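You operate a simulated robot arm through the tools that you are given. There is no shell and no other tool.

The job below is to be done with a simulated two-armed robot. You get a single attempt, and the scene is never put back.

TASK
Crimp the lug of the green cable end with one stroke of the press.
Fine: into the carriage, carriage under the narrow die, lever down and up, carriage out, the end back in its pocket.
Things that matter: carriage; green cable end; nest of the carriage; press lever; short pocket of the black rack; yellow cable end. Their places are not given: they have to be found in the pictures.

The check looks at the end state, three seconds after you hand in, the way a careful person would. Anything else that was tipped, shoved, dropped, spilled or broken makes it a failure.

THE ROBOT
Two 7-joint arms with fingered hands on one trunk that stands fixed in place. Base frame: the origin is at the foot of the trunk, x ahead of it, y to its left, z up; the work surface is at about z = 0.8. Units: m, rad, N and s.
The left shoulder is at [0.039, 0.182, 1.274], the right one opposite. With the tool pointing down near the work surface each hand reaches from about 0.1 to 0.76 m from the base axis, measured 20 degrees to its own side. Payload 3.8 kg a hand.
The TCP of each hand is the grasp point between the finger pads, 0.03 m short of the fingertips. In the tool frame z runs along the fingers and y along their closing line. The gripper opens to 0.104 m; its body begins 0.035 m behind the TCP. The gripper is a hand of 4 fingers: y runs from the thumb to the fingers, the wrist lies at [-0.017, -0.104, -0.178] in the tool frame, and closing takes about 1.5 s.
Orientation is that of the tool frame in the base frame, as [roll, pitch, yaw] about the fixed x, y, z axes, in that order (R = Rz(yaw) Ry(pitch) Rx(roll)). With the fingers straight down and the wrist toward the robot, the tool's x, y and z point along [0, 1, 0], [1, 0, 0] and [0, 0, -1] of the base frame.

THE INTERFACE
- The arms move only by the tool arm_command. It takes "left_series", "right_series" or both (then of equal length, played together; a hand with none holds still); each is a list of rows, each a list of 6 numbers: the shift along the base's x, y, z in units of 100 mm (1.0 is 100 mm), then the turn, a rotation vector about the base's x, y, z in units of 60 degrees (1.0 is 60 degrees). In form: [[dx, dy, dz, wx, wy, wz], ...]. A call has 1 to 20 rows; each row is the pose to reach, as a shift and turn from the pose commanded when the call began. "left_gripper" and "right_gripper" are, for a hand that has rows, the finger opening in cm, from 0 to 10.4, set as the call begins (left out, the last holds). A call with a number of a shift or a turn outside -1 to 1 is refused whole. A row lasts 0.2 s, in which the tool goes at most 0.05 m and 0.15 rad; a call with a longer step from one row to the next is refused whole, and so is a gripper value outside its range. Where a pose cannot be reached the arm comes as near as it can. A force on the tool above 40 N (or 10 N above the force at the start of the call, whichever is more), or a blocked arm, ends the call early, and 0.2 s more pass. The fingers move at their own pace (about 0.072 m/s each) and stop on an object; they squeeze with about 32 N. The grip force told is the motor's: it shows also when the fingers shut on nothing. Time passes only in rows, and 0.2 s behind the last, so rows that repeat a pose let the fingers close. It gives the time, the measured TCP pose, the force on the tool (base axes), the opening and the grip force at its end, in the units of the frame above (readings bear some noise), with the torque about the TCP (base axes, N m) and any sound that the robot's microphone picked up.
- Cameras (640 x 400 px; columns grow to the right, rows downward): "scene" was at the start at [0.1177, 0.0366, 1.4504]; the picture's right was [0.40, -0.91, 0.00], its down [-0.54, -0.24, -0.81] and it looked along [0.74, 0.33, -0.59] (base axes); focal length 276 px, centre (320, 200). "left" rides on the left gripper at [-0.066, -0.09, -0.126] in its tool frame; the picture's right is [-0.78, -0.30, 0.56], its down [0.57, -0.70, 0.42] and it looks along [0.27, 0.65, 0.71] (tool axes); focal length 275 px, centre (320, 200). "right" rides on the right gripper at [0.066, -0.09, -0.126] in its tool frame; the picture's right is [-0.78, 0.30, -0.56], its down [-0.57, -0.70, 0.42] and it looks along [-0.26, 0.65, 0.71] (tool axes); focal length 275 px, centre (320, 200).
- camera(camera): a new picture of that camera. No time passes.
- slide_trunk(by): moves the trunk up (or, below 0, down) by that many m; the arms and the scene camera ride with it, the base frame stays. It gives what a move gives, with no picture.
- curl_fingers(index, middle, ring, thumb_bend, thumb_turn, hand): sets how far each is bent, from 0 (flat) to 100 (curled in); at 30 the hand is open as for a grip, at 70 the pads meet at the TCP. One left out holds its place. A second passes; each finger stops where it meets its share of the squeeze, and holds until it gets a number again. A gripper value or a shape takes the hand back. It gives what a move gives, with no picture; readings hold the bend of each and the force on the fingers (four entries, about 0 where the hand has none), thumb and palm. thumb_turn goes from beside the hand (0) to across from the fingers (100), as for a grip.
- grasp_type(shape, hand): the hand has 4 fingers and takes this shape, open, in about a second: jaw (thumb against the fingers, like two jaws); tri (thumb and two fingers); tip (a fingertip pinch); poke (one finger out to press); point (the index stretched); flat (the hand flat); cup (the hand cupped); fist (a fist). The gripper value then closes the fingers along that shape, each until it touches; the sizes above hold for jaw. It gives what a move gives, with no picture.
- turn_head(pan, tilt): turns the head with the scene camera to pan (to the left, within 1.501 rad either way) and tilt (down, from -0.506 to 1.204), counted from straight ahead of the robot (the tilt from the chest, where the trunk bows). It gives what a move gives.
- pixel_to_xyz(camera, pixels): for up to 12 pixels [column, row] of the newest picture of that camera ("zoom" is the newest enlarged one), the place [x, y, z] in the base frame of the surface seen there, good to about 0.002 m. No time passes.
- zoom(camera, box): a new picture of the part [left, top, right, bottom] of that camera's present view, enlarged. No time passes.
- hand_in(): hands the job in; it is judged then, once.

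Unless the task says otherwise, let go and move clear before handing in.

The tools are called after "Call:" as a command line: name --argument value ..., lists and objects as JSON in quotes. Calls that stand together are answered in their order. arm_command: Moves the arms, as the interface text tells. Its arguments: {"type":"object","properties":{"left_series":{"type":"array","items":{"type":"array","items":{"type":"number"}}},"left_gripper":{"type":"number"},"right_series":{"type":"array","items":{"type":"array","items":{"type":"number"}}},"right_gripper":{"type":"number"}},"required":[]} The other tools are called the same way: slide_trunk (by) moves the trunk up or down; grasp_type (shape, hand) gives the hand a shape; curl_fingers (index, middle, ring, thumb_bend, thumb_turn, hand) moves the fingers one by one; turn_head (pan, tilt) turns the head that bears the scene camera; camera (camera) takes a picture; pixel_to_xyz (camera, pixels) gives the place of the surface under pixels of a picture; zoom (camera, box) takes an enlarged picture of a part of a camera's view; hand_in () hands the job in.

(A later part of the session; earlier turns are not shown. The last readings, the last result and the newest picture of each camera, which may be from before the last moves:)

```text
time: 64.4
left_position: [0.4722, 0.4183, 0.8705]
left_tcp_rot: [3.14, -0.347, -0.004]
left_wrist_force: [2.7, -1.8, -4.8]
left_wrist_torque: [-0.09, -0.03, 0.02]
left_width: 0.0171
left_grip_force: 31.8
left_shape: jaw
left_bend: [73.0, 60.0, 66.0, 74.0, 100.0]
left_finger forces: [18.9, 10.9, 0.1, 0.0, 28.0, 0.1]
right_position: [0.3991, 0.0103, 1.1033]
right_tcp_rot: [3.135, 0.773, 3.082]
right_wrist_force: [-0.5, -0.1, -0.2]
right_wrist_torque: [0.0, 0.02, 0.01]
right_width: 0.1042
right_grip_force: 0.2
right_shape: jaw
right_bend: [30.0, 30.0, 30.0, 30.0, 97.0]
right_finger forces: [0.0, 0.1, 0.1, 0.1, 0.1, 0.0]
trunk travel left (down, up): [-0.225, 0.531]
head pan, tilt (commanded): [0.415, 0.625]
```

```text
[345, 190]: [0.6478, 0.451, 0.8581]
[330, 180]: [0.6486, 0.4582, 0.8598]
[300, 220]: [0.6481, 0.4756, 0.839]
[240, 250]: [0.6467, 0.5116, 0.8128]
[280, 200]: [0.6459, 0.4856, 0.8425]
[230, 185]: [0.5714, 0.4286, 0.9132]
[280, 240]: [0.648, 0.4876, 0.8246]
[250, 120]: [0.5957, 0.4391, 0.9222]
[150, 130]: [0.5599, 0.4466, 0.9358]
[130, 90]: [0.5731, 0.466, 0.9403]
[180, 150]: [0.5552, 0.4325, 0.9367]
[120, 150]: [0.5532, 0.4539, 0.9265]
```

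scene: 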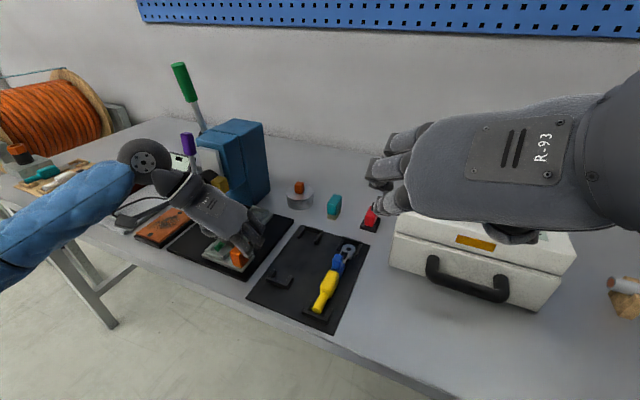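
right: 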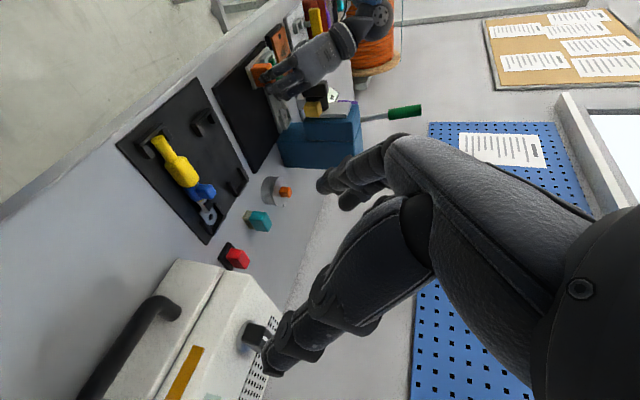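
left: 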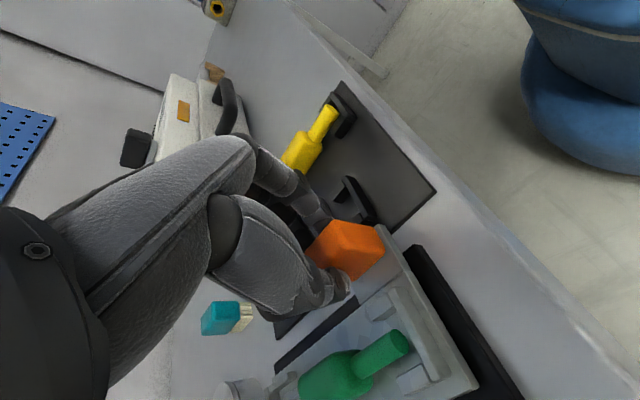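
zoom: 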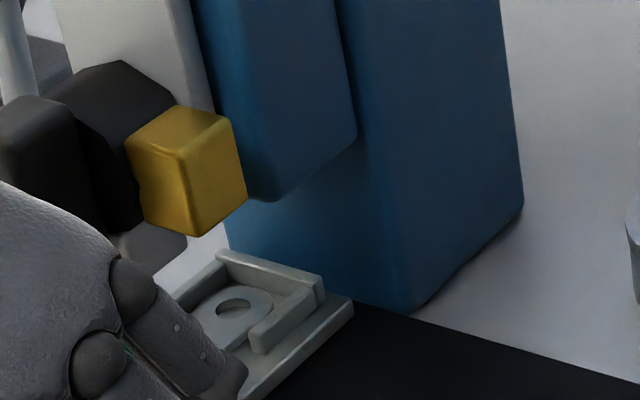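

The nest is now centred at y≈0.4755 and the die at ≈0.476, so it's aligned. I'll nudge 2 mm to feel whether an end stop is there.

Call:
arm_command --left_series '[[0, 0.01, 0, 0, 0, 0], [0, 0.02, 0, 0, 0, 0], [0, 0.02, 0, 0, 0, 0]]'

Call:
zoom --camera "right" --box '[285, 90, 335, 140]'

Call:
pixel_to_xyz --camera "zoom" --pixels '[[80, 215], [95, 250], [110, 290], [148, 150], [155, 190], [105, 170], [75, 160], [40, 200]]'

```text
time: 65.2
left_position: [0.4715, 0.4197, 0.8695]
left_tcp_rot: [-3.14, -0.348, -0.004]
left_wrist_force: [0.8, -7.0, -3.1]
left_wrist_torque: [-0.24, -0.01, -0.06]
left_width: 0.017
left_grip_force: 32.1
left_shape: jaw
left_bend: [72.0, 59.0, 66.0, 74.0, 100.0]
left_finger forces: [21.2, 12.3, 0.1, 0.0, 26.5, 0.0]
right_position: [0.3993, 0.0101, 1.1043]
right_tcp_rot: [3.136, 0.774, 3.081]
right_wrist_force: [0.2, -0.7, -1.2]
right_wrist_torque: [0.03, -0.01, -0.01]
right_width: 0.1039
right_grip_force: 0.0
right_shape: jaw
right_bend: [30.0, 30.0, 30.0, 30.0, 97.0]
right_finger forces: [0.1, 0.0, 0.0, 0.1, 0.0, 0.1]
trunk travel left (down, up): [-0.225, 0.531]
head pan, tilt (commanded): [0.415, 0.625]
```

```text
8.00 times, centred on (310, 115) of right
```

zoom: 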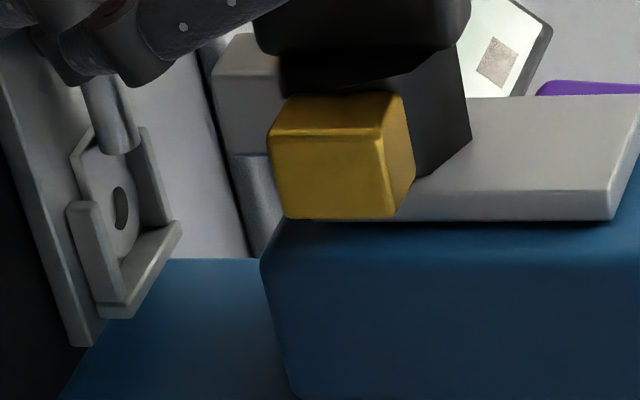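

```text
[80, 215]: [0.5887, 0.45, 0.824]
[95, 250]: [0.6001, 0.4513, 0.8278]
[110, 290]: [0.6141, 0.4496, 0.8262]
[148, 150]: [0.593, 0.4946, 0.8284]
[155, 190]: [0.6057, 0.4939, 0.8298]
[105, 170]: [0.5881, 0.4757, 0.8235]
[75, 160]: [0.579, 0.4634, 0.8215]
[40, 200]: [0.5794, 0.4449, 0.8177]
```

The y-force rose to −7 N while the nest didn't move: the carriage is at its end stop under the die. I'll relax 2 mm, open the fingers and rise.

Call:
arm_command --left_series '[[0, -0.02, 0, 0, 0, 0], [0, -0.02, 0, 0, 0, 0]]'

Call:
arm_command --left_series '[[0, 0, 0, 0, 0, 0], [0, 0, 0, 0, 0, 0], [0, 0, 0, 0, 0, 0], [0, 0, 0, 0, 0, 0]]' --left_gripper 5.0

Call:
arm_command --left_series '[[0, 0, 0.2, 0, 0, 0], [0, 0, 0.5, 0, 0, 0], [0, 0, 0.8, 0, 0, 0], [-0.1, 0, 1.0, 0, 0, 0]]'

Call:
camera --camera "scene"

Call:
zoom --camera "scene" --box '[150, 130, 290, 290]'

Call:
zoom --camera "right" --box '[235, 40, 345, 150]'

```text
time: 65.8
left_position: [0.4703, 0.4184, 0.871]
left_tcp_rot: [-3.141, -0.347, -0.003]
left_wrist_force: [-1.1, 1.0, -1.2]
left_wrist_torque: [-0.11, 0.01, -0.06]
left_width: 0.0172
left_grip_force: 31.6
left_shape: jaw
left_bend: [73.0, 59.0, 66.0, 74.0, 100.0]
left_finger forces: [18.6, 10.3, 0.1, 0.1, 30.1, 0.1]
right_position: [0.3986, 0.0096, 1.1049]
right_tcp_rot: [3.132, 0.774, 3.079]
right_wrist_force: [-0.3, -0.3, -0.5]
right_wrist_torque: [0.01, 0.0, 0.02]
right_width: 0.1041
right_grip_force: 0.1
right_shape: jaw
right_bend: [30.0, 30.0, 30.0, 30.0, 97.0]
right_finger forces: [0.0, 0.0, 0.0, 0.0, 0.0, 0.0]
trunk travel left (down, up): [-0.225, 0.531]
head pan, tilt (commanded): [0.415, 0.625]
```

```text
time: 66.8
left_position: [0.4716, 0.4186, 0.8705]
left_tcp_rot: [3.141, -0.349, -0.002]
left_wrist_force: [0.0, 0.4, 0.5]
left_wrist_torque: [0.01, 0.04, -0.02]
left_width: 0.0496
left_grip_force: 0.0
left_shape: jaw
left_bend: [74.0, 45.0, 42.0, 69.0, 100.0]
left_finger forces: [0.1, 0.0, 0.1, 0.0, 0.0, 0.0]
right_position: [0.4001, 0.0107, 1.1055]
right_tcp_rot: [3.136, 0.773, 3.082]
right_wrist_force: [-0.4, -0.3, 0.2]
right_wrist_torque: [0.0, -0.01, -0.01]
right_width: 0.1039
right_grip_force: 0.0
right_shape: jaw
right_bend: [30.0, 30.0, 30.0, 30.0, 97.0]
right_finger forces: [0.0, 0.1, 0.0, 0.1, 0.0, 0.1]
trunk travel left (down, up): [-0.225, 0.531]
head pan, tilt (commanded): [0.415, 0.625]
```

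```text
time: 67.8
left_position: [0.46, 0.417, 0.9707]
left_tcp_rot: [-3.141, -0.348, -0.001]
left_wrist_force: [0.6, 0.3, 0.2]
left_wrist_torque: [0.0, -0.01, -0.02]
left_width: 0.0498
left_grip_force: 0.2
left_shape: jaw
left_bend: [74.0, 45.0, 42.0, 69.0, 100.0]
left_finger forces: [0.0, 0.0, 0.0, 0.1, 0.1, 0.0]
right_position: [0.3997, 0.0097, 1.1039]
right_tcp_rot: [3.132, 0.773, 3.079]
right_wrist_force: [0.1, -0.6, -0.5]
right_wrist_torque: [-0.01, 0.02, -0.01]
right_width: 0.1041
right_grip_force: 0.0
right_shape: jaw
right_bend: [30.0, 30.0, 30.0, 30.0, 97.0]
right_finger forces: [0.1, 0.0, 0.1, 0.0, 0.0, 0.1]
trunk travel left (down, up): [-0.225, 0.531]
head pan, tilt (commanded): [0.415, 0.625]
```

```text
taken
```

scene: 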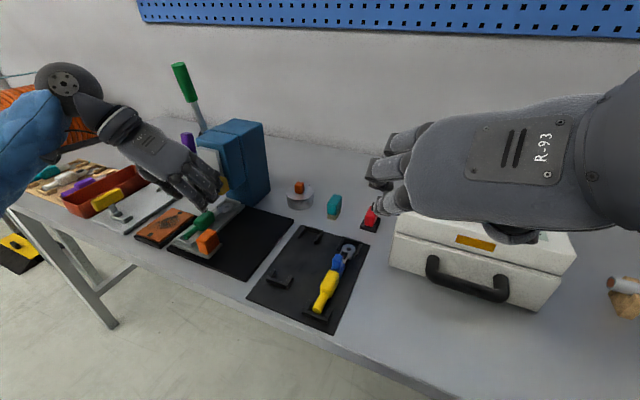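

```text
2.50 times, centred on (220, 210) of scene
```

zoom: 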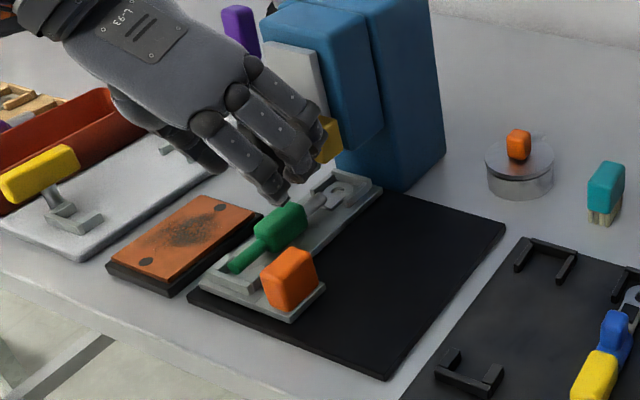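

```text
3.64 times, centred on (290, 95) of right
```

zoom: 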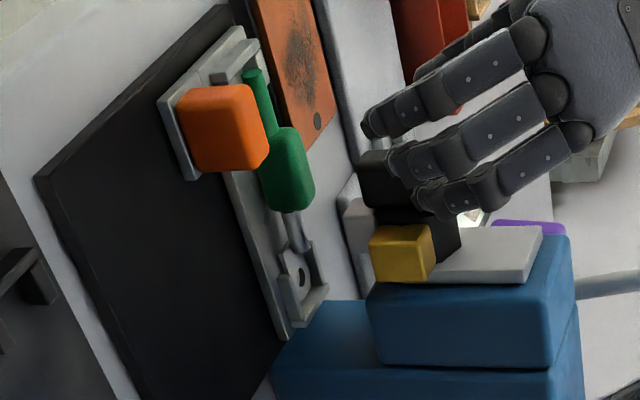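

The carriage is under the die with the cable in place and the left hand is clear. Now I measure the green lever precisely.

Call:
zoom --camera "scene" --box '[150, 50, 240, 160]'

Call:
pixel_to_xyz --camera "zoom" --pixels '[[268, 45], [280, 75], [295, 120], [305, 160], [312, 195], [330, 230], [345, 260], [355, 280], [262, 35], [290, 60], [250, 50], [380, 300]]'

Call:
zoom --camera "right" --box '[330, 80, 430, 150]'

Call:
pixel_to_xyz --camera "zoom" --pixels '[[530, 200], [480, 200], [420, 205], [385, 210], [330, 218], [300, 222], [250, 230], [530, 170], [480, 180], [480, 225]]'

```text
3.64 times, centred on (195, 105) of scene
```

zoom: 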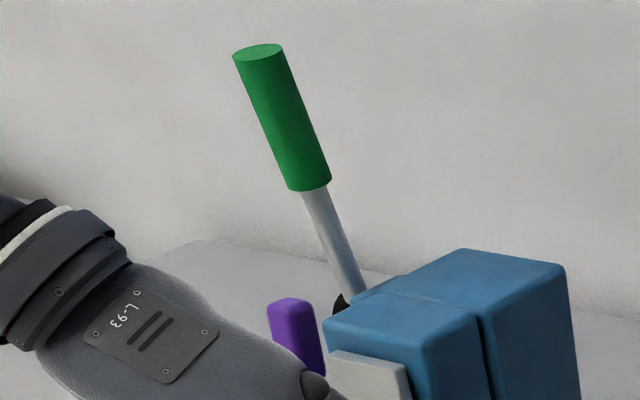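

```text
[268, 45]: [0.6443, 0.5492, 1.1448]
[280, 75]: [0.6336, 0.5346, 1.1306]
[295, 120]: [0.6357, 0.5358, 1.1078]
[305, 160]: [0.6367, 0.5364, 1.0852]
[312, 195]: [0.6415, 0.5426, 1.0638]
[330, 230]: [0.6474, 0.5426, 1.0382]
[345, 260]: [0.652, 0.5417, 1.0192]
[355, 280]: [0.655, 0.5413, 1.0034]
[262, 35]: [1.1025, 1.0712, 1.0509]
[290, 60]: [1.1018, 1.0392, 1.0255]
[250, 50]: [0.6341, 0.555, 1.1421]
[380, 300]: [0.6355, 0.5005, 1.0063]
```

```text
5.71 times, centred on (380, 115) of right
```

zoom: 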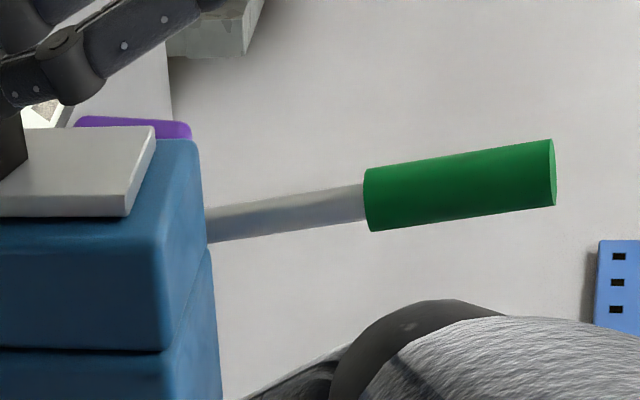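

```text
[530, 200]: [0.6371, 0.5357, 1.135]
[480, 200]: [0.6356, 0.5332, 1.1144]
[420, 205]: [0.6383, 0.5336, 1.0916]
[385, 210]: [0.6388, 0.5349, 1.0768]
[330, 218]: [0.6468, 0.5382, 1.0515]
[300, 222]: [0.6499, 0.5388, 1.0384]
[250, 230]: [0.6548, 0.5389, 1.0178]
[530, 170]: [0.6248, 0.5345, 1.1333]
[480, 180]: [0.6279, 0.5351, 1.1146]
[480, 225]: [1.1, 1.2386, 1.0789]
```

Lever axis: pivot ≈(0.659,0.5475,0.985), tilted ~12° toward the robot, handle from r≈0.08 to 0.163 m, radius ≈13 mm. I'll raise the trunk 0.2 m so the left arm can reach it comfortably.

Call:
slide_trunk --by 0.2

Call:
camera --camera "scene"

```text
time: 69.9
left_position: [0.4615, 0.4177, 1.1705]
left_tcp_rot: [3.141, -0.348, -0.002]
left_wrist_force: [0.0, 0.2, 0.7]
left_wrist_torque: [0.0, -0.03, 0.03]
left_width: 0.0498
left_grip_force: 0.0
left_shape: jaw
left_bend: [74.0, 45.0, 42.0, 69.0, 100.0]
left_finger forces: [0.0, 0.0, 0.0, 0.0, 0.0, 0.0]
right_position: [0.3992, 0.0094, 1.3033]
right_tcp_rot: [3.132, 0.772, 3.08]
right_wrist_force: [-1.1, -0.9, -0.5]
right_wrist_torque: [-0.01, 0.02, -0.02]
right_width: 0.1041
right_grip_force: 0.0
right_shape: jaw
right_bend: [30.0, 30.0, 30.0, 30.0, 97.0]
right_finger forces: [0.0, 0.0, 0.0, 0.0, 0.1, 0.0]
trunk travel left (down, up): [-0.425, 0.331]
head pan, tilt (commanded): [0.415, 0.625]
```

```text
taken
```

scene: 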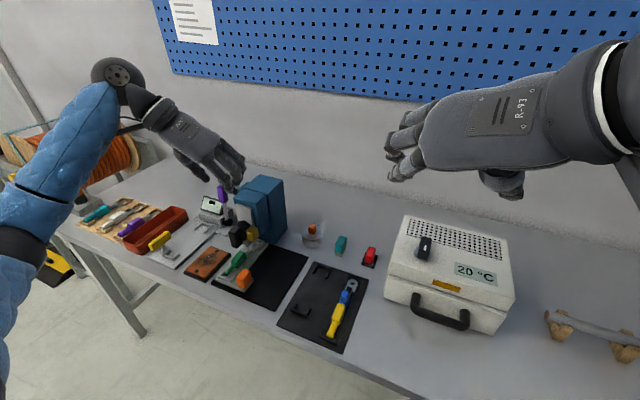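

Both hands are clear. I'll un-lean the left hand and yaw it back to the default orientation, opening to 8 cm.

Call:
arm_command --left_series '[[0, 0, 0, 0, 0.11, 0], [0, 0, 0, 0, 0.22, 0], [-0.1, 0, 0, 0, 0.332, 0]]' --left_gripper 8.0

Call:
arm_command --left_series '[[0, 0, 0, 0, 0, 0.14], [0, 0, 0, 0, 0, 0.28], [0, 0, 0, 0, 0, 0.42], [0, 0, 0, 0, 0, 0.56], [0, 0, 0, 0, 0, 0.7], [0, 0, 0, 0, 0, 0.84], [0, 0, 0, 0, 0, 0.98]]'

Call:
arm_command --left_series '[[0, 0, 0, 0, 0, 0.14], [0, 0, 0, 0, 0, 0.28], [0, 0, 0, 0, 0, 0.42], [0, 0, 0, 0, 0, 0.52]]'

Call:
camera --camera "scene"

```text
time: 70.7
left_position: [0.4504, 0.4171, 1.1706]
left_tcp_rot: [3.141, 0.003, -0.002]
left_wrist_force: [0.5, -0.1, 0.6]
left_wrist_torque: [-0.01, 0.04, 0.02]
left_width: 0.0797
left_grip_force: 0.0
left_shape: jaw
left_bend: [27.0, 35.0, 32.0, 51.0, 98.0]
left_finger forces: [0.1, 0.0, 0.0, 0.0, 0.0, 0.0]
right_position: [0.3981, 0.0097, 1.305]
right_tcp_rot: [3.133, 0.773, 3.08]
right_wrist_force: [0.2, 0.3, 0.7]
right_wrist_torque: [-0.01, 0.02, -0.02]
right_width: 0.1039
right_grip_force: 0.1
right_shape: jaw
right_bend: [30.0, 30.0, 30.0, 30.0, 97.0]
right_finger forces: [0.0, 0.0, 0.1, 0.0, 0.0, 0.0]
trunk travel left (down, up): [-0.425, 0.331]
head pan, tilt (commanded): [0.415, 0.625]
```

```text
time: 72.3
left_position: [0.452, 0.4173, 1.1705]
left_tcp_rot: [3.14, 0.001, 1.025]
left_wrist_force: [0.3, -1.1, -0.1]
left_wrist_torque: [-0.02, -0.01, -0.03]
left_width: 0.0796
left_grip_force: 0.0
left_shape: jaw
left_bend: [27.0, 35.0, 32.0, 51.0, 98.0]
left_finger forces: [0.0, 0.0, 0.1, 0.1, 0.0, 0.0]
right_position: [0.3986, 0.0094, 1.3045]
right_tcp_rot: [3.135, 0.773, 3.081]
right_wrist_force: [-0.2, -0.4, -0.5]
right_wrist_torque: [0.03, -0.03, 0.0]
right_width: 0.1042
right_grip_force: 0.0
right_shape: jaw
right_bend: [30.0, 30.0, 30.0, 30.0, 97.0]
right_finger forces: [0.1, 0.0, 0.1, 0.1, 0.1, 0.1]
trunk travel left (down, up): [-0.425, 0.331]
head pan, tilt (commanded): [0.415, 0.625]
```

```text
time: 73.3
left_position: [0.4512, 0.4182, 1.1708]
left_tcp_rot: [3.14, -0.001, 1.568]
left_wrist_force: [-0.3, 0.9, 0.1]
left_wrist_torque: [0.0, -0.01, -0.01]
left_width: 0.0799
left_grip_force: 0.0
left_shape: jaw
left_bend: [27.0, 35.0, 32.0, 51.0, 98.0]
left_finger forces: [0.1, 0.0, 0.1, 0.0, 0.0, 0.1]
right_position: [0.3986, 0.0094, 1.3051]
right_tcp_rot: [3.133, 0.773, 3.08]
right_wrist_force: [0.3, -0.5, 0.0]
right_wrist_torque: [0.0, 0.0, 0.0]
right_width: 0.1041
right_grip_force: 0.1
right_shape: jaw
right_bend: [30.0, 30.0, 30.0, 30.0, 97.0]
right_finger forces: [0.0, 0.0, 0.0, 0.0, 0.0, 0.0]
trunk travel left (down, up): [-0.425, 0.331]
head pan, tilt (commanded): [0.415, 0.625]
```

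```text
taken
```

scene: 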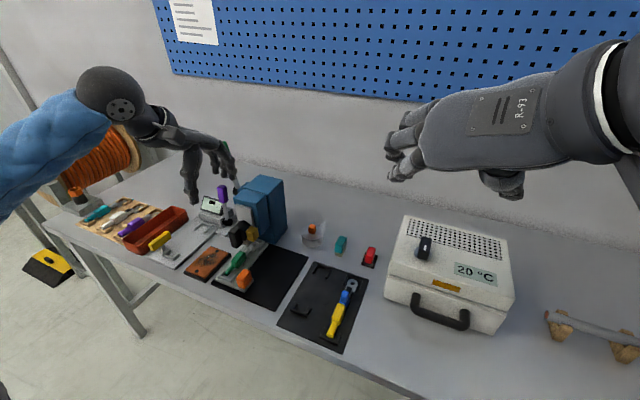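

Default orientation reached at (0.451,0.418,1.171). I'll lean 12° to match the lever and move forward to the lever's right side, above the press (top at 1.005).

Call:
arm_command --left_series '[[0.2, 0, 0, 0, -0.1, 0], [0.5, 0, 0, 0, -0.2, 0], [0.8, 0.05, -0.1, 0, -0.2, 0], [1.0, 0.1, -0.2, 0, -0.2, 0]]'

Call:
arm_command --left_series '[[0.2, 0, -0.1, 0, 0, 0], [0.5, 0, -0.2, 0, 0, 0], [0.8, 0, -0.36, 0, 0, 0]]'

Call:
camera --camera "scene"

Call:
camera --camera "left"

Call:
camera --camera "right"

```text
time: 74.3
left_position: [0.5502, 0.4283, 1.1506]
left_tcp_rot: [2.928, -0.002, 1.568]
left_wrist_force: [-0.4, 0.1, -0.1]
left_wrist_torque: [-0.01, -0.02, 0.0]
left_width: 0.0794
left_grip_force: 0.1
left_shape: jaw
left_bend: [27.0, 35.0, 32.0, 50.0, 98.0]
left_finger forces: [0.0, 0.0, 0.1, 0.1, 0.1, 0.0]
right_position: [0.3991, 0.0101, 1.3046]
right_tcp_rot: [3.135, 0.773, 3.08]
right_wrist_force: [0.2, 0.0, -0.5]
right_wrist_torque: [0.02, -0.03, 0.04]
right_width: 0.1039
right_grip_force: 0.0
right_shape: jaw
right_bend: [30.0, 30.0, 30.0, 30.0, 97.0]
right_finger forces: [0.0, 0.0, 0.1, 0.0, 0.0, 0.1]
trunk travel left (down, up): [-0.425, 0.331]
head pan, tilt (commanded): [0.415, 0.625]
```

```text
time: 75.1
left_position: [0.6314, 0.4281, 1.113]
left_tcp_rot: [2.931, -0.002, 1.568]
left_wrist_force: [0.5, 0.6, 0.2]
left_wrist_torque: [0.01, -0.01, 0.0]
left_width: 0.0796
left_grip_force: 0.0
left_shape: jaw
left_bend: [27.0, 35.0, 32.0, 50.0, 98.0]
left_finger forces: [0.1, 0.0, 0.0, 0.0, 0.0, 0.0]
right_position: [0.3995, 0.0106, 1.3042]
right_tcp_rot: [3.136, 0.772, 3.082]
right_wrist_force: [0.0, -0.6, 0.3]
right_wrist_torque: [0.04, -0.02, 0.04]
right_width: 0.1038
right_grip_force: 0.1
right_shape: jaw
right_bend: [30.0, 30.0, 30.0, 30.0, 97.0]
right_finger forces: [0.1, 0.1, 0.0, 0.1, 0.0, 0.0]
trunk travel left (down, up): [-0.425, 0.331]
head pan, tilt (commanded): [0.415, 0.625]
```

```text
taken
```

scene: 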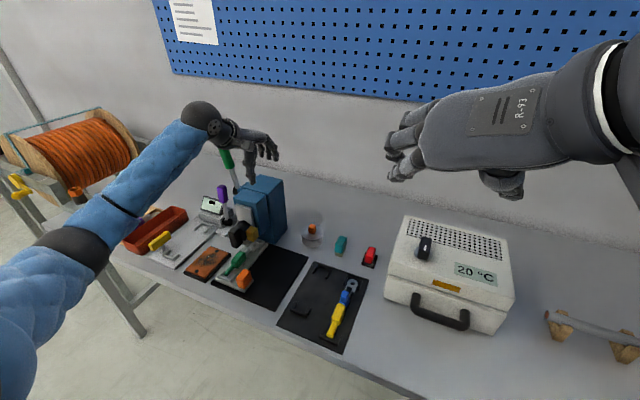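

```text
taken
```

left: 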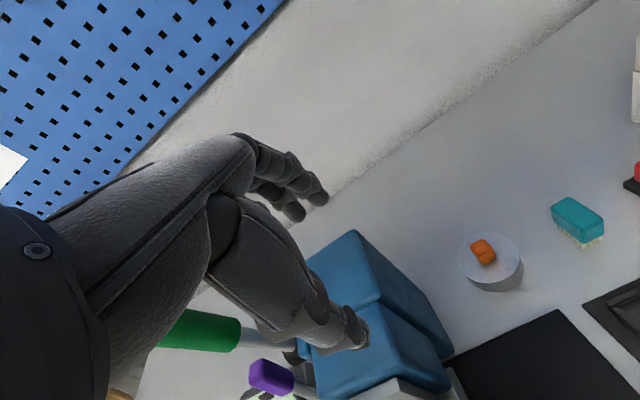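

```text
taken
```

right: 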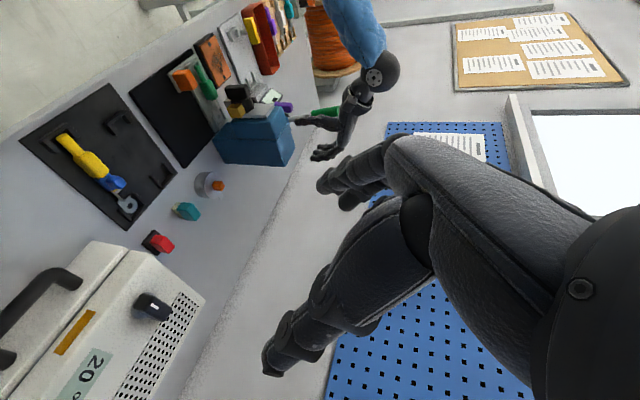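

The hand is right of the lever at the right height. Zoom to check the lever against the thumb/finger gap before sliding left.

Call:
zoom --camera "scene" --box '[180, 90, 300, 210]'

Call:
zoom --camera "right" --box '[260, 40, 400, 170]'

Call:
pixel_to_xyz --camera "zoom" --pixels '[[290, 225], [310, 220], [350, 245], [165, 160], [180, 175], [200, 155], [250, 215], [260, 210], [300, 190], [220, 215]]'

```text
3.33 times, centred on (240, 150) of scene
```

zoom: 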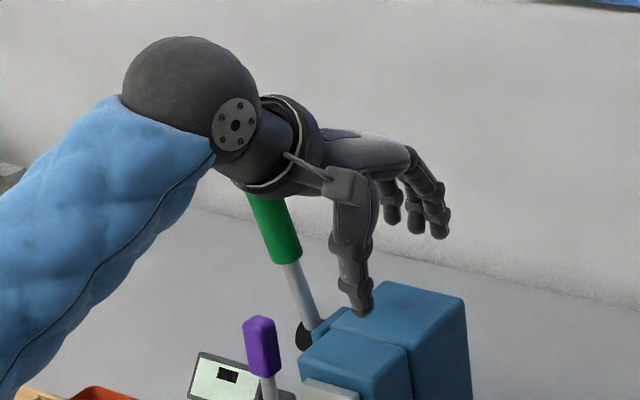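

```text
3.08 times, centred on (330, 105) of right
```

zoom: 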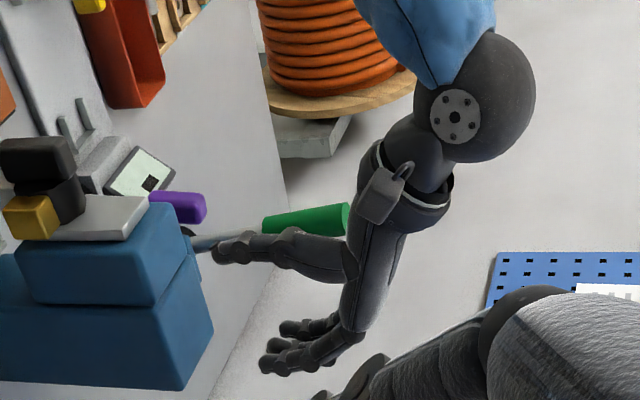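

```text
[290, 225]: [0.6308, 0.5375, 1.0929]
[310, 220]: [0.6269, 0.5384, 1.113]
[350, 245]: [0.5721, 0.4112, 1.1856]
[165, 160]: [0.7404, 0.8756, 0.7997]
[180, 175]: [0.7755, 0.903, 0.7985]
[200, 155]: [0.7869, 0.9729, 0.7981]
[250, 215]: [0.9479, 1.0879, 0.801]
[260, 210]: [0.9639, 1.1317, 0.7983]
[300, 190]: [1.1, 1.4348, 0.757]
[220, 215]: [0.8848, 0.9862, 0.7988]
```

Call:
pixel_to_xyz --camera "zoom" --pixels '[[222, 250], [240, 245], [280, 248], [310, 258], [335, 270], [290, 328], [272, 362], [300, 352], [340, 340], [355, 280], [375, 290], [350, 240]]'

```text
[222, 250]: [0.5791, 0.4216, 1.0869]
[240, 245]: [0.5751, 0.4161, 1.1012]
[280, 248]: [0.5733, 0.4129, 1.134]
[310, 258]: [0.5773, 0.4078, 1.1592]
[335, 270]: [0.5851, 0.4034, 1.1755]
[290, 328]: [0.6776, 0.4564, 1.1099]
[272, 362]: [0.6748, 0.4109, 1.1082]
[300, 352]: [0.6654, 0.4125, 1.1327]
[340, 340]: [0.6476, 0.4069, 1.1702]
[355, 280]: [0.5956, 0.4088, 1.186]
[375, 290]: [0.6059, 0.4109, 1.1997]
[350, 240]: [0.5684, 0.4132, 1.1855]
```

Thumb inner face is at x≈0.59, fingers at ≈0.655+, handle (x 0.612–0.638) will pass between. I'll slide left toward the handle.

Call:
arm_command --left_series '[[0.02, 0.2, -0.05, 0, 0, 0], [0.02, 0.5, -0.11, 0, 0, 0], [0.02, 0.75, -0.11, 0, 0, 0], [0.02, 0.9, -0.11, 0, 0, 0]]'

Call:
zoom --camera "scene" --box '[160, 80, 300, 210]'

Call:
zoom --camera "right" --box '[260, 40, 400, 170]'

Call:
camera --camera "left"

```text
time: 76.1
left_position: [0.634, 0.519, 1.1029]
left_tcp_rot: [2.932, -0.002, 1.565]
left_wrist_force: [0.7, 0.2, 0.0]
left_wrist_torque: [0.02, 0.0, -0.01]
left_width: 0.0799
left_grip_force: 0.1
left_shape: jaw
left_bend: [27.0, 35.0, 32.0, 50.0, 98.0]
left_finger forces: [0.0, 0.1, 0.1, 0.0, 0.0, 0.0]
right_position: [0.3978, 0.0109, 1.3042]
right_tcp_rot: [3.133, 0.773, 3.079]
right_wrist_force: [0.8, -0.2, 0.7]
right_wrist_torque: [-0.03, 0.0, 0.0]
right_width: 0.104
right_grip_force: 0.1
right_shape: jaw
right_bend: [30.0, 30.0, 30.0, 30.0, 97.0]
right_finger forces: [0.0, 0.1, 0.1, 0.0, 0.1, 0.0]
trunk travel left (down, up): [-0.425, 0.331]
head pan, tilt (commanded): [0.415, 0.625]
```

```text
3.08 times, centred on (230, 145) of scene
```

zoom: 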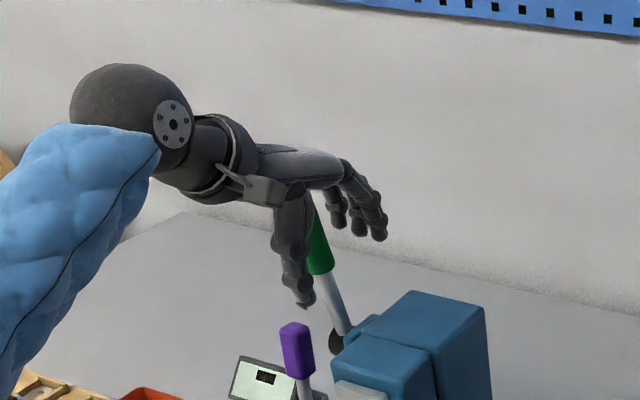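

```text
3.08 times, centred on (330, 105) of right
```

zoom: 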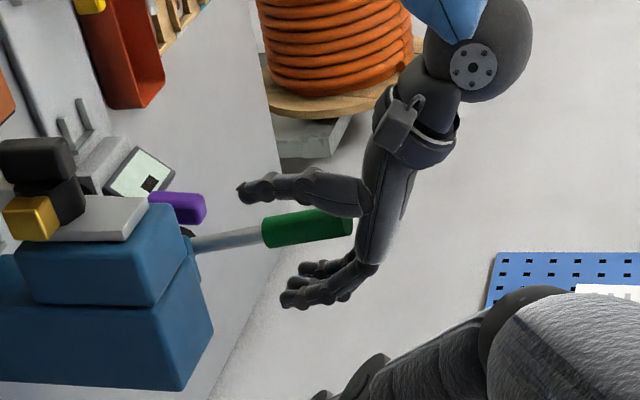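

```text
taken
```

left: 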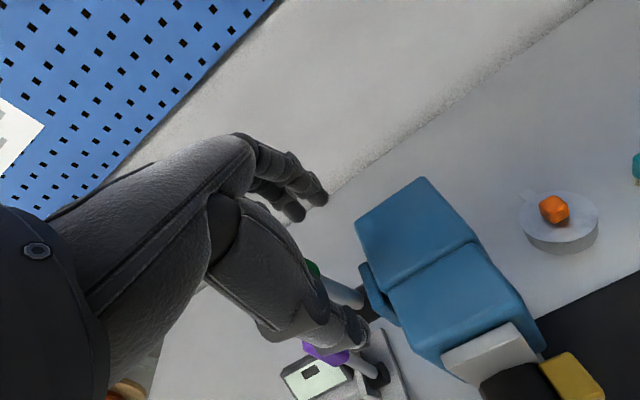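

The handle is entering between thumb and fingers with no contact. Slide the last 4 cm, then close.

Call:
arm_command --left_series '[[0, 0.2, 0, 0, 0, 0], [0, 0.41, 0, 0, 0, 0]]'

Call:
arm_command --left_series '[[0, 0, 0, 0, 0, 0], [0, 0, 0, 0, 0, 0], [0, 0, 0, 0, 0, 0], [0, 0, 0, 0, 0, 0], [0, 0, 0, 0, 0, 0]]' --left_gripper 2.8

Call:
zoom --camera "right" --box '[260, 40, 400, 170]'

Call:
zoom --camera "scene" --box '[160, 80, 300, 210]'

```text
time: 76.7
left_position: [0.6327, 0.5584, 1.1031]
left_tcp_rot: [2.934, -0.002, 1.568]
left_wrist_force: [0.1, -0.7, -0.4]
left_wrist_torque: [0.01, 0.02, 0.01]
left_width: 0.08
left_grip_force: 0.0
left_shape: jaw
left_bend: [27.0, 35.0, 32.0, 50.0, 98.0]
left_finger forces: [0.1, 0.1, 0.1, 0.0, 0.1, 0.0]
right_position: [0.3984, 0.011, 1.3054]
right_tcp_rot: [3.135, 0.775, 3.082]
right_wrist_force: [0.4, 0.0, -0.4]
right_wrist_torque: [-0.01, -0.02, -0.01]
right_width: 0.1043
right_grip_force: 0.0
right_shape: jaw
right_bend: [30.0, 30.0, 30.0, 30.0, 97.0]
right_finger forces: [0.0, 0.0, 0.0, 0.1, 0.0, 0.0]
trunk travel left (down, up): [-0.425, 0.331]
head pan, tilt (commanded): [0.415, 0.625]
```

```text
time: 77.9
left_position: [0.6325, 0.5589, 1.1033]
left_tcp_rot: [2.931, -0.001, 1.567]
left_wrist_force: [0.1, 0.3, 0.0]
left_wrist_torque: [0.01, -0.02, -0.01]
left_width: 0.0288
left_grip_force: 0.0
left_shape: jaw
left_bend: [73.0, 55.0, 53.0, 74.0, 100.0]
left_finger forces: [0.8, 0.0, 0.0, 0.0, 0.1, 0.0]
right_position: [0.3978, 0.0111, 1.3051]
right_tcp_rot: [3.134, 0.773, 3.079]
right_wrist_force: [-0.6, 0.5, 0.2]
right_wrist_torque: [0.04, 0.0, 0.0]
right_width: 0.104
right_grip_force: 0.1
right_shape: jaw
right_bend: [30.0, 30.0, 30.0, 30.0, 97.0]
right_finger forces: [0.0, 0.0, 0.0, 0.1, 0.0, 0.1]
trunk travel left (down, up): [-0.425, 0.331]
head pan, tilt (commanded): [0.415, 0.625]
```

```text
3.08 times, centred on (330, 105) of right
```

zoom: 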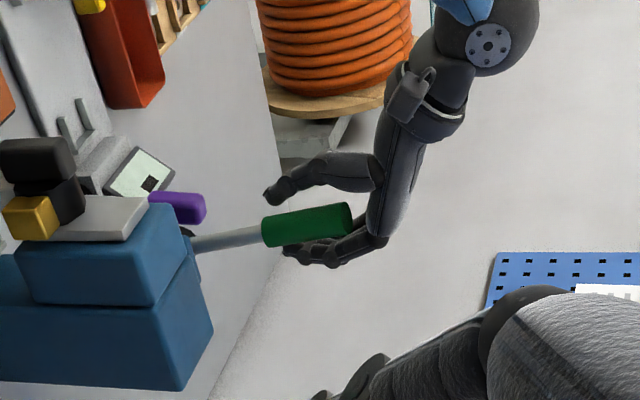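

```text
3.08 times, centred on (230, 145) of scene
```

zoom: 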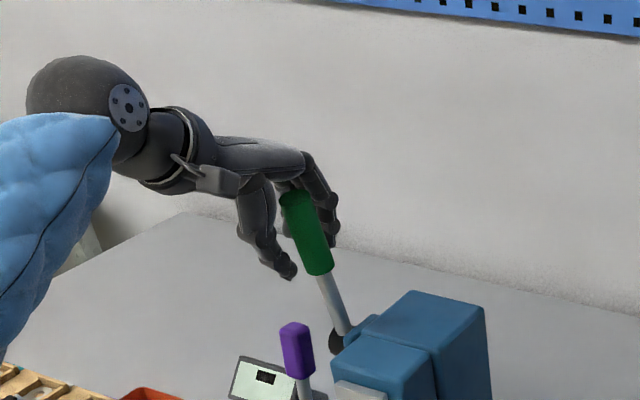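

Index touches the far side of the handle; the thumb isn't in contact yet. I'll close further to grip the handle.

Call:
arm_command --left_series '[[0, 0, 0, 0, 0, 0], [0, 0, 0, 0, 0, 0], [0, 0, 0, 0, 0, 0], [0, 0, 0, 0, 0, 0]]' --left_gripper 1.2

Call:
zoom --camera "right" --box '[290, 60, 370, 140]'

Call:
zoom --camera "scene" --box '[180, 100, 270, 190]'

```text
time: 78.9
left_position: [0.6328, 0.5599, 1.1019]
left_tcp_rot: [2.932, -0.001, 1.567]
left_wrist_force: [-0.1, 2.5, -1.1]
left_wrist_torque: [0.0, -0.06, 0.09]
left_width: 0.007
left_grip_force: 32.4
left_shape: jaw
left_bend: [72.0, 70.0, 70.0, 75.0, 100.0]
left_finger forces: [20.4, 0.1, 0.0, 0.1, 22.1, 0.0]
right_position: [0.3986, 0.01, 1.3043]
right_tcp_rot: [3.133, 0.773, 3.078]
right_wrist_force: [-0.6, 0.9, -0.1]
right_wrist_torque: [0.03, 0.04, 0.0]
right_width: 0.1042
right_grip_force: 0.0
right_shape: jaw
right_bend: [30.0, 30.0, 30.0, 30.0, 97.0]
right_finger forces: [0.1, 0.0, 0.0, 0.1, 0.0, 0.1]
trunk travel left (down, up): [-0.425, 0.331]
head pan, tilt (commanded): [0.415, 0.625]
```

```text
5.00 times, centred on (330, 100) of right
```

zoom: 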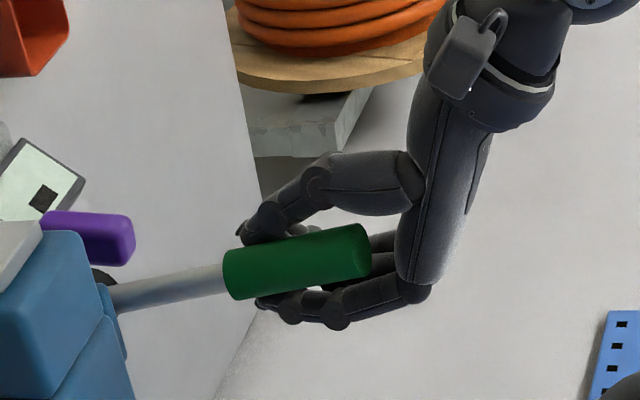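

```text
4.44 times, centred on (225, 145) of scene
```

zoom: 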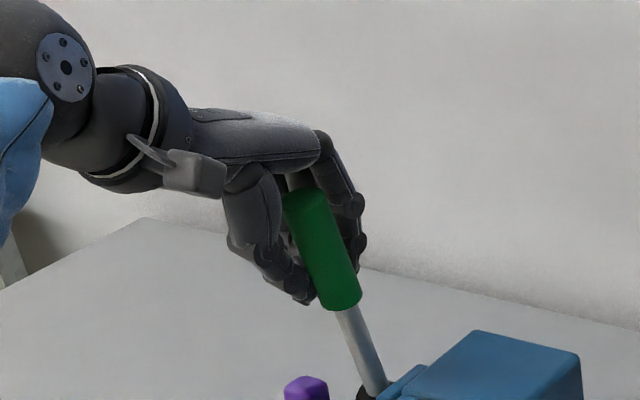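

Only index (20 N) and thumb (22 N) hold the handle; the middle finger passed beside it. I'll open, shift 1 cm to the right so the middle finger bears on the handle too, and re-close.

Call:
arm_command --left_series '[[0, 0, 0, 0, 0, 0], [0, 0, 0, 0, 0, 0], [0, 0, 0, 0, 0, 0], [0, -0.05, 0, 0, 0, 0], [0, -0.11, 0, 0, 0, 0]]' --left_gripper 6.5

Call:
arm_command --left_series '[[0, 0, 0, 0, 0, 0], [0, 0, 0, 0, 0, 0], [0, 0, 0, 0, 0, 0], [0, 0, 0, 0, 0, 0], [0, 0, 0, 0, 0, 0], [0, 0, 0, 0, 0, 0]]' --left_gripper 1.0

Call:
zoom --camera "right" --box '[290, 60, 370, 140]'

Call:
zoom --camera "scene" --box '[180, 100, 270, 190]'

```text
time: 80.1
left_position: [0.6325, 0.5475, 1.1031]
left_tcp_rot: [2.93, -0.002, 1.567]
left_wrist_force: [0.1, -0.3, 0.2]
left_wrist_torque: [0.0, 0.03, 0.02]
left_width: 0.0646
left_grip_force: 0.1
left_shape: jaw
left_bend: [73.0, 40.0, 36.0, 62.0, 99.0]
left_finger forces: [0.1, 0.1, 0.0, 0.0, 0.1, 0.0]
right_position: [0.3991, 0.0103, 1.3037]
right_tcp_rot: [3.136, 0.772, 3.082]
right_wrist_force: [0.3, -0.4, 0.0]
right_wrist_torque: [0.01, 0.02, 0.0]
right_width: 0.1039
right_grip_force: 0.0
right_shape: jaw
right_bend: [30.0, 30.0, 30.0, 30.0, 97.0]
right_finger forces: [0.0, 0.0, 0.1, 0.0, 0.0, 0.0]
trunk travel left (down, up): [-0.425, 0.331]
head pan, tilt (commanded): [0.415, 0.625]
```

```text
time: 81.5
left_position: [0.6327, 0.5486, 1.1032]
left_tcp_rot: [2.932, -0.001, 1.566]
left_wrist_force: [-1.2, -0.5, -1.2]
left_wrist_torque: [-0.03, 0.04, 0.0]
left_width: 0.0192
left_grip_force: 31.5
left_shape: jaw
left_bend: [73.0, 60.0, 71.0, 75.0, 100.0]
left_finger forces: [17.8, 9.5, 0.2, 0.0, 27.4, 0.0]
right_position: [0.3981, 0.0102, 1.3029]
right_tcp_rot: [3.136, 0.772, 3.082]
right_wrist_force: [0.3, 0.4, 0.1]
right_wrist_torque: [-0.02, 0.01, 0.01]
right_width: 0.1041
right_grip_force: 0.1
right_shape: jaw
right_bend: [30.0, 30.0, 30.0, 30.0, 97.0]
right_finger forces: [0.0, 0.0, 0.1, 0.0, 0.0, 0.1]
trunk travel left (down, up): [-0.425, 0.331]
head pan, tilt (commanded): [0.415, 0.625]
```

```text
5.00 times, centred on (330, 100) of right
```

zoom: 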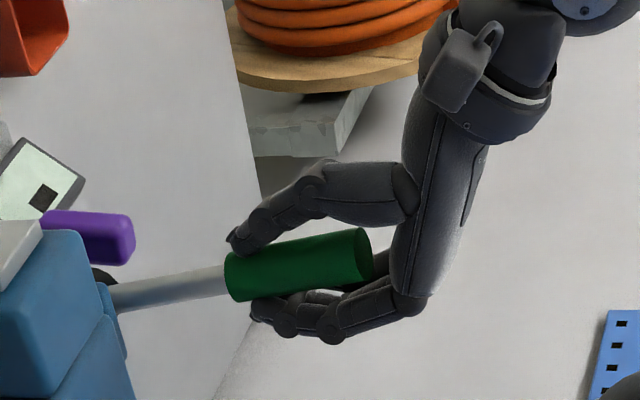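

```text
4.44 times, centred on (225, 145) of scene
```

zoom: 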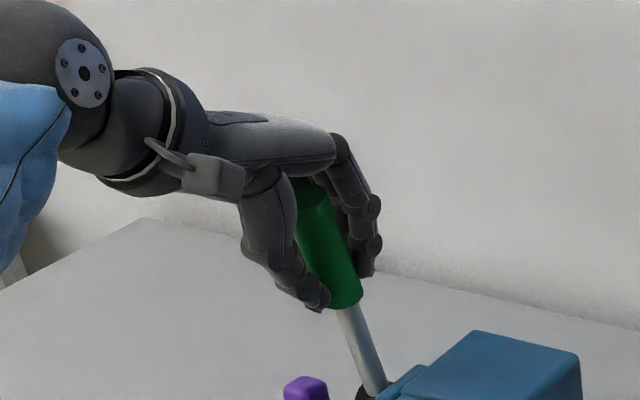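

Grip is now index 17.8, middle 9.5, thumb 27.4 N. I'll pull the lever toward the robot along its arc, 10° first, watching the force.

Call:
arm_command --left_series '[[-0.051, 0, -0.012, 0, -0.042, 0], [-0.101, 0, -0.026, 0, -0.083, 0], [-0.15, 0, -0.043, 0, -0.125, 0], [-0.199, 0, -0.062, 0, -0.167, 0]]'

Call:
zoom --camera "right" --box '[240, 50, 370, 170]'

Call:
zoom --camera "scene" --box '[170, 100, 290, 220]'

```text
time: 82.5
left_position: [0.6137, 0.548, 1.0959]
left_tcp_rot: [2.756, -0.002, 1.568]
left_wrist_force: [-1.1, 0.3, 0.2]
left_wrist_torque: [-0.01, 0.03, 0.02]
left_width: 0.0189
left_grip_force: 31.6
left_shape: jaw
left_bend: [73.0, 60.0, 71.0, 75.0, 100.0]
left_finger forces: [18.5, 10.9, 0.1, 0.0, 28.7, 0.1]
right_position: [0.3989, 0.0106, 1.3057]
right_tcp_rot: [3.135, 0.774, 3.081]
right_wrist_force: [-0.7, -0.5, 0.1]
right_wrist_torque: [-0.01, 0.04, 0.0]
right_width: 0.1039
right_grip_force: 0.1
right_shape: jaw
right_bend: [30.0, 30.0, 30.0, 30.0, 97.0]
right_finger forces: [0.1, 0.1, 0.1, 0.1, 0.0, 0.0]
trunk travel left (down, up): [-0.425, 0.331]
head pan, tilt (commanded): [0.415, 0.625]
```

```text
3.33 times, centred on (305, 110) of right
```

zoom: 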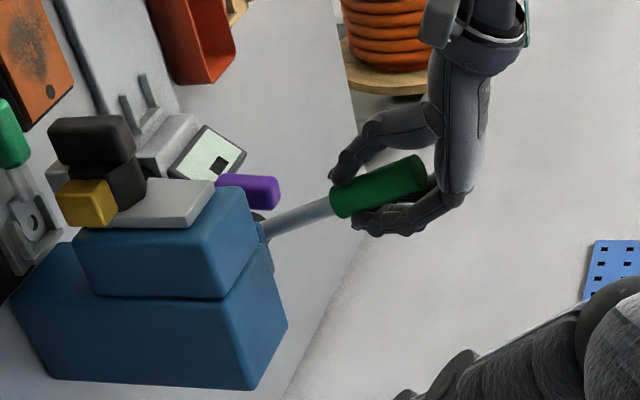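

```text
3.33 times, centred on (230, 160) of scene
```

zoom: 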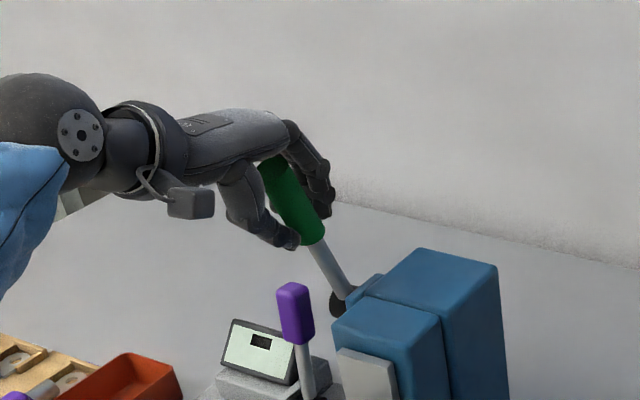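

The lever follows with almost no force. Continue another 20° along the arc.

Call:
arm_command --left_series '[[-0.048, 0, -0.022, 0, -0.042, 0], [-0.095, 0, -0.045, 0, -0.083, 0], [-0.141, 0, -0.071, 0, -0.125, 0], [-0.186, 0, -0.097, 0, -0.167, 0], [-0.229, 0, -0.127, 0, -0.208, 0], [-0.271, 0, -0.157, 0, -0.25, 0], [-0.312, 0, -0.191, 0, -0.292, 0], [-0.351, 0, -0.225, 0, -0.333, 0]]'

Call:
camera --camera "right"

Call:
zoom --camera "right" --box '[200, 50, 370, 170]'

Call:
zoom --camera "scene" --box '[150, 100, 300, 260]'

```text
time: 84.3
left_position: [0.5778, 0.5478, 1.0757]
left_tcp_rot: [2.408, -0.004, 1.569]
left_wrist_force: [-3.3, 1.5, 2.8]
left_wrist_torque: [0.0, 0.09, 0.04]
left_width: 0.0193
left_grip_force: 32.0
left_shape: jaw
left_bend: [73.0, 60.0, 71.0, 75.0, 100.0]
left_finger forces: [19.3, 12.1, 0.1, 0.0, 30.3, 0.0]
right_position: [0.3981, 0.0099, 1.3059]
right_tcp_rot: [3.135, 0.773, 3.08]
right_wrist_force: [-0.6, 0.1, 0.9]
right_wrist_torque: [0.0, -0.01, -0.02]
right_width: 0.1042
right_grip_force: 0.1
right_shape: jaw
right_bend: [30.0, 30.0, 30.0, 30.0, 97.0]
right_finger forces: [0.0, 0.0, 0.1, 0.1, 0.0, 0.1]
trunk travel left (down, up): [-0.425, 0.331]
head pan, tilt (commanded): [0.415, 0.625]
```

```text
taken
```

right: 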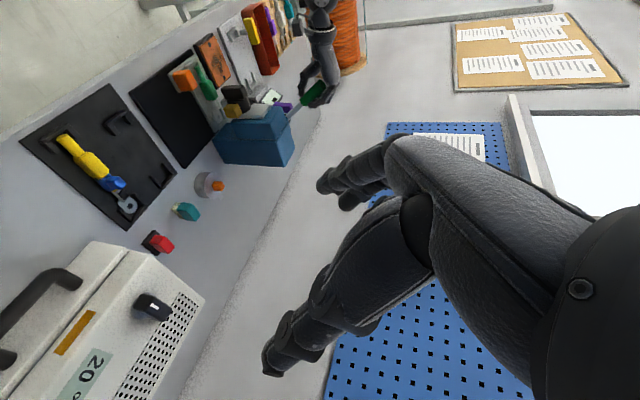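

```text
3.33 times, centred on (285, 110) of right
```

zoom: 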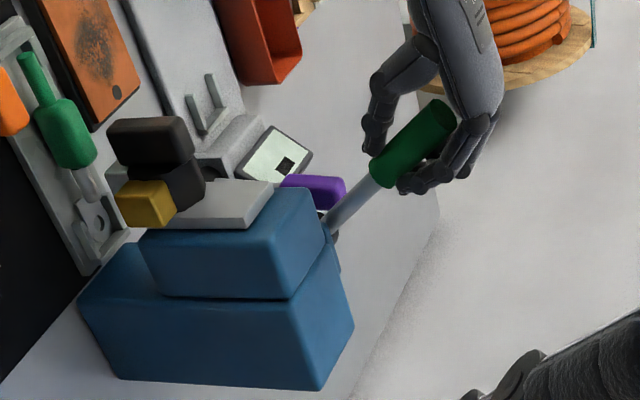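

```text
2.50 times, centred on (225, 180) of scene
```

zoom: 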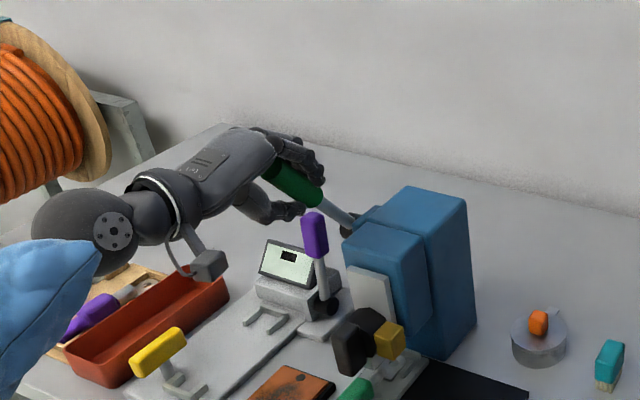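

Forces are small (≈4 N). I'll check whether the ram and die are moving down with the lever.

Call:
pixel_to_xyz --camera "right" --pixels '[[243, 108], [246, 104], [240, 112], [262, 106], [235, 96], [315, 92], [300, 110]]'

Call:
zoom --camera "right" --box '[210, 70, 270, 130]'

Call:
pixel_to_xyz --camera "zoom" --pixels '[[300, 215], [280, 225], [330, 230], [250, 230], [210, 200], [300, 250], [240, 250], [260, 160], [230, 250], [350, 160]]'

```text
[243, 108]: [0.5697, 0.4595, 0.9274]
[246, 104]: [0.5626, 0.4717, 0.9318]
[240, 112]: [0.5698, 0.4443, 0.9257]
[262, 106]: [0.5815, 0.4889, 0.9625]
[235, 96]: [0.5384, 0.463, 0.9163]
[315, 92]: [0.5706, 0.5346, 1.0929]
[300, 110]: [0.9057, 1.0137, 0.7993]
```

```text
6.67 times, centred on (240, 100) of right
```

zoom: 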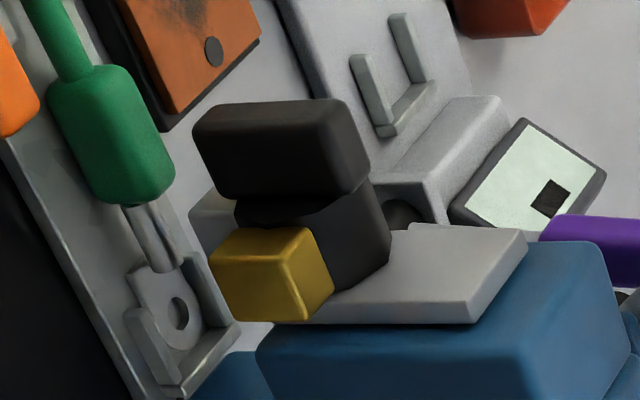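

```text
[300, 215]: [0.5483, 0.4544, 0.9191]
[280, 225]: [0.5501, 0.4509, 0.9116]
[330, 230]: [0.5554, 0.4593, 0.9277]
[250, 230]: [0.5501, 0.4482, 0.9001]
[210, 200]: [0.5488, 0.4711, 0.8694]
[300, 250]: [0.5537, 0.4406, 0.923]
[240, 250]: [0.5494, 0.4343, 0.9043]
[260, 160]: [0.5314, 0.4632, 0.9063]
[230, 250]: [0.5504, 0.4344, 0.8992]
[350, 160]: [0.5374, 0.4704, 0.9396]
```

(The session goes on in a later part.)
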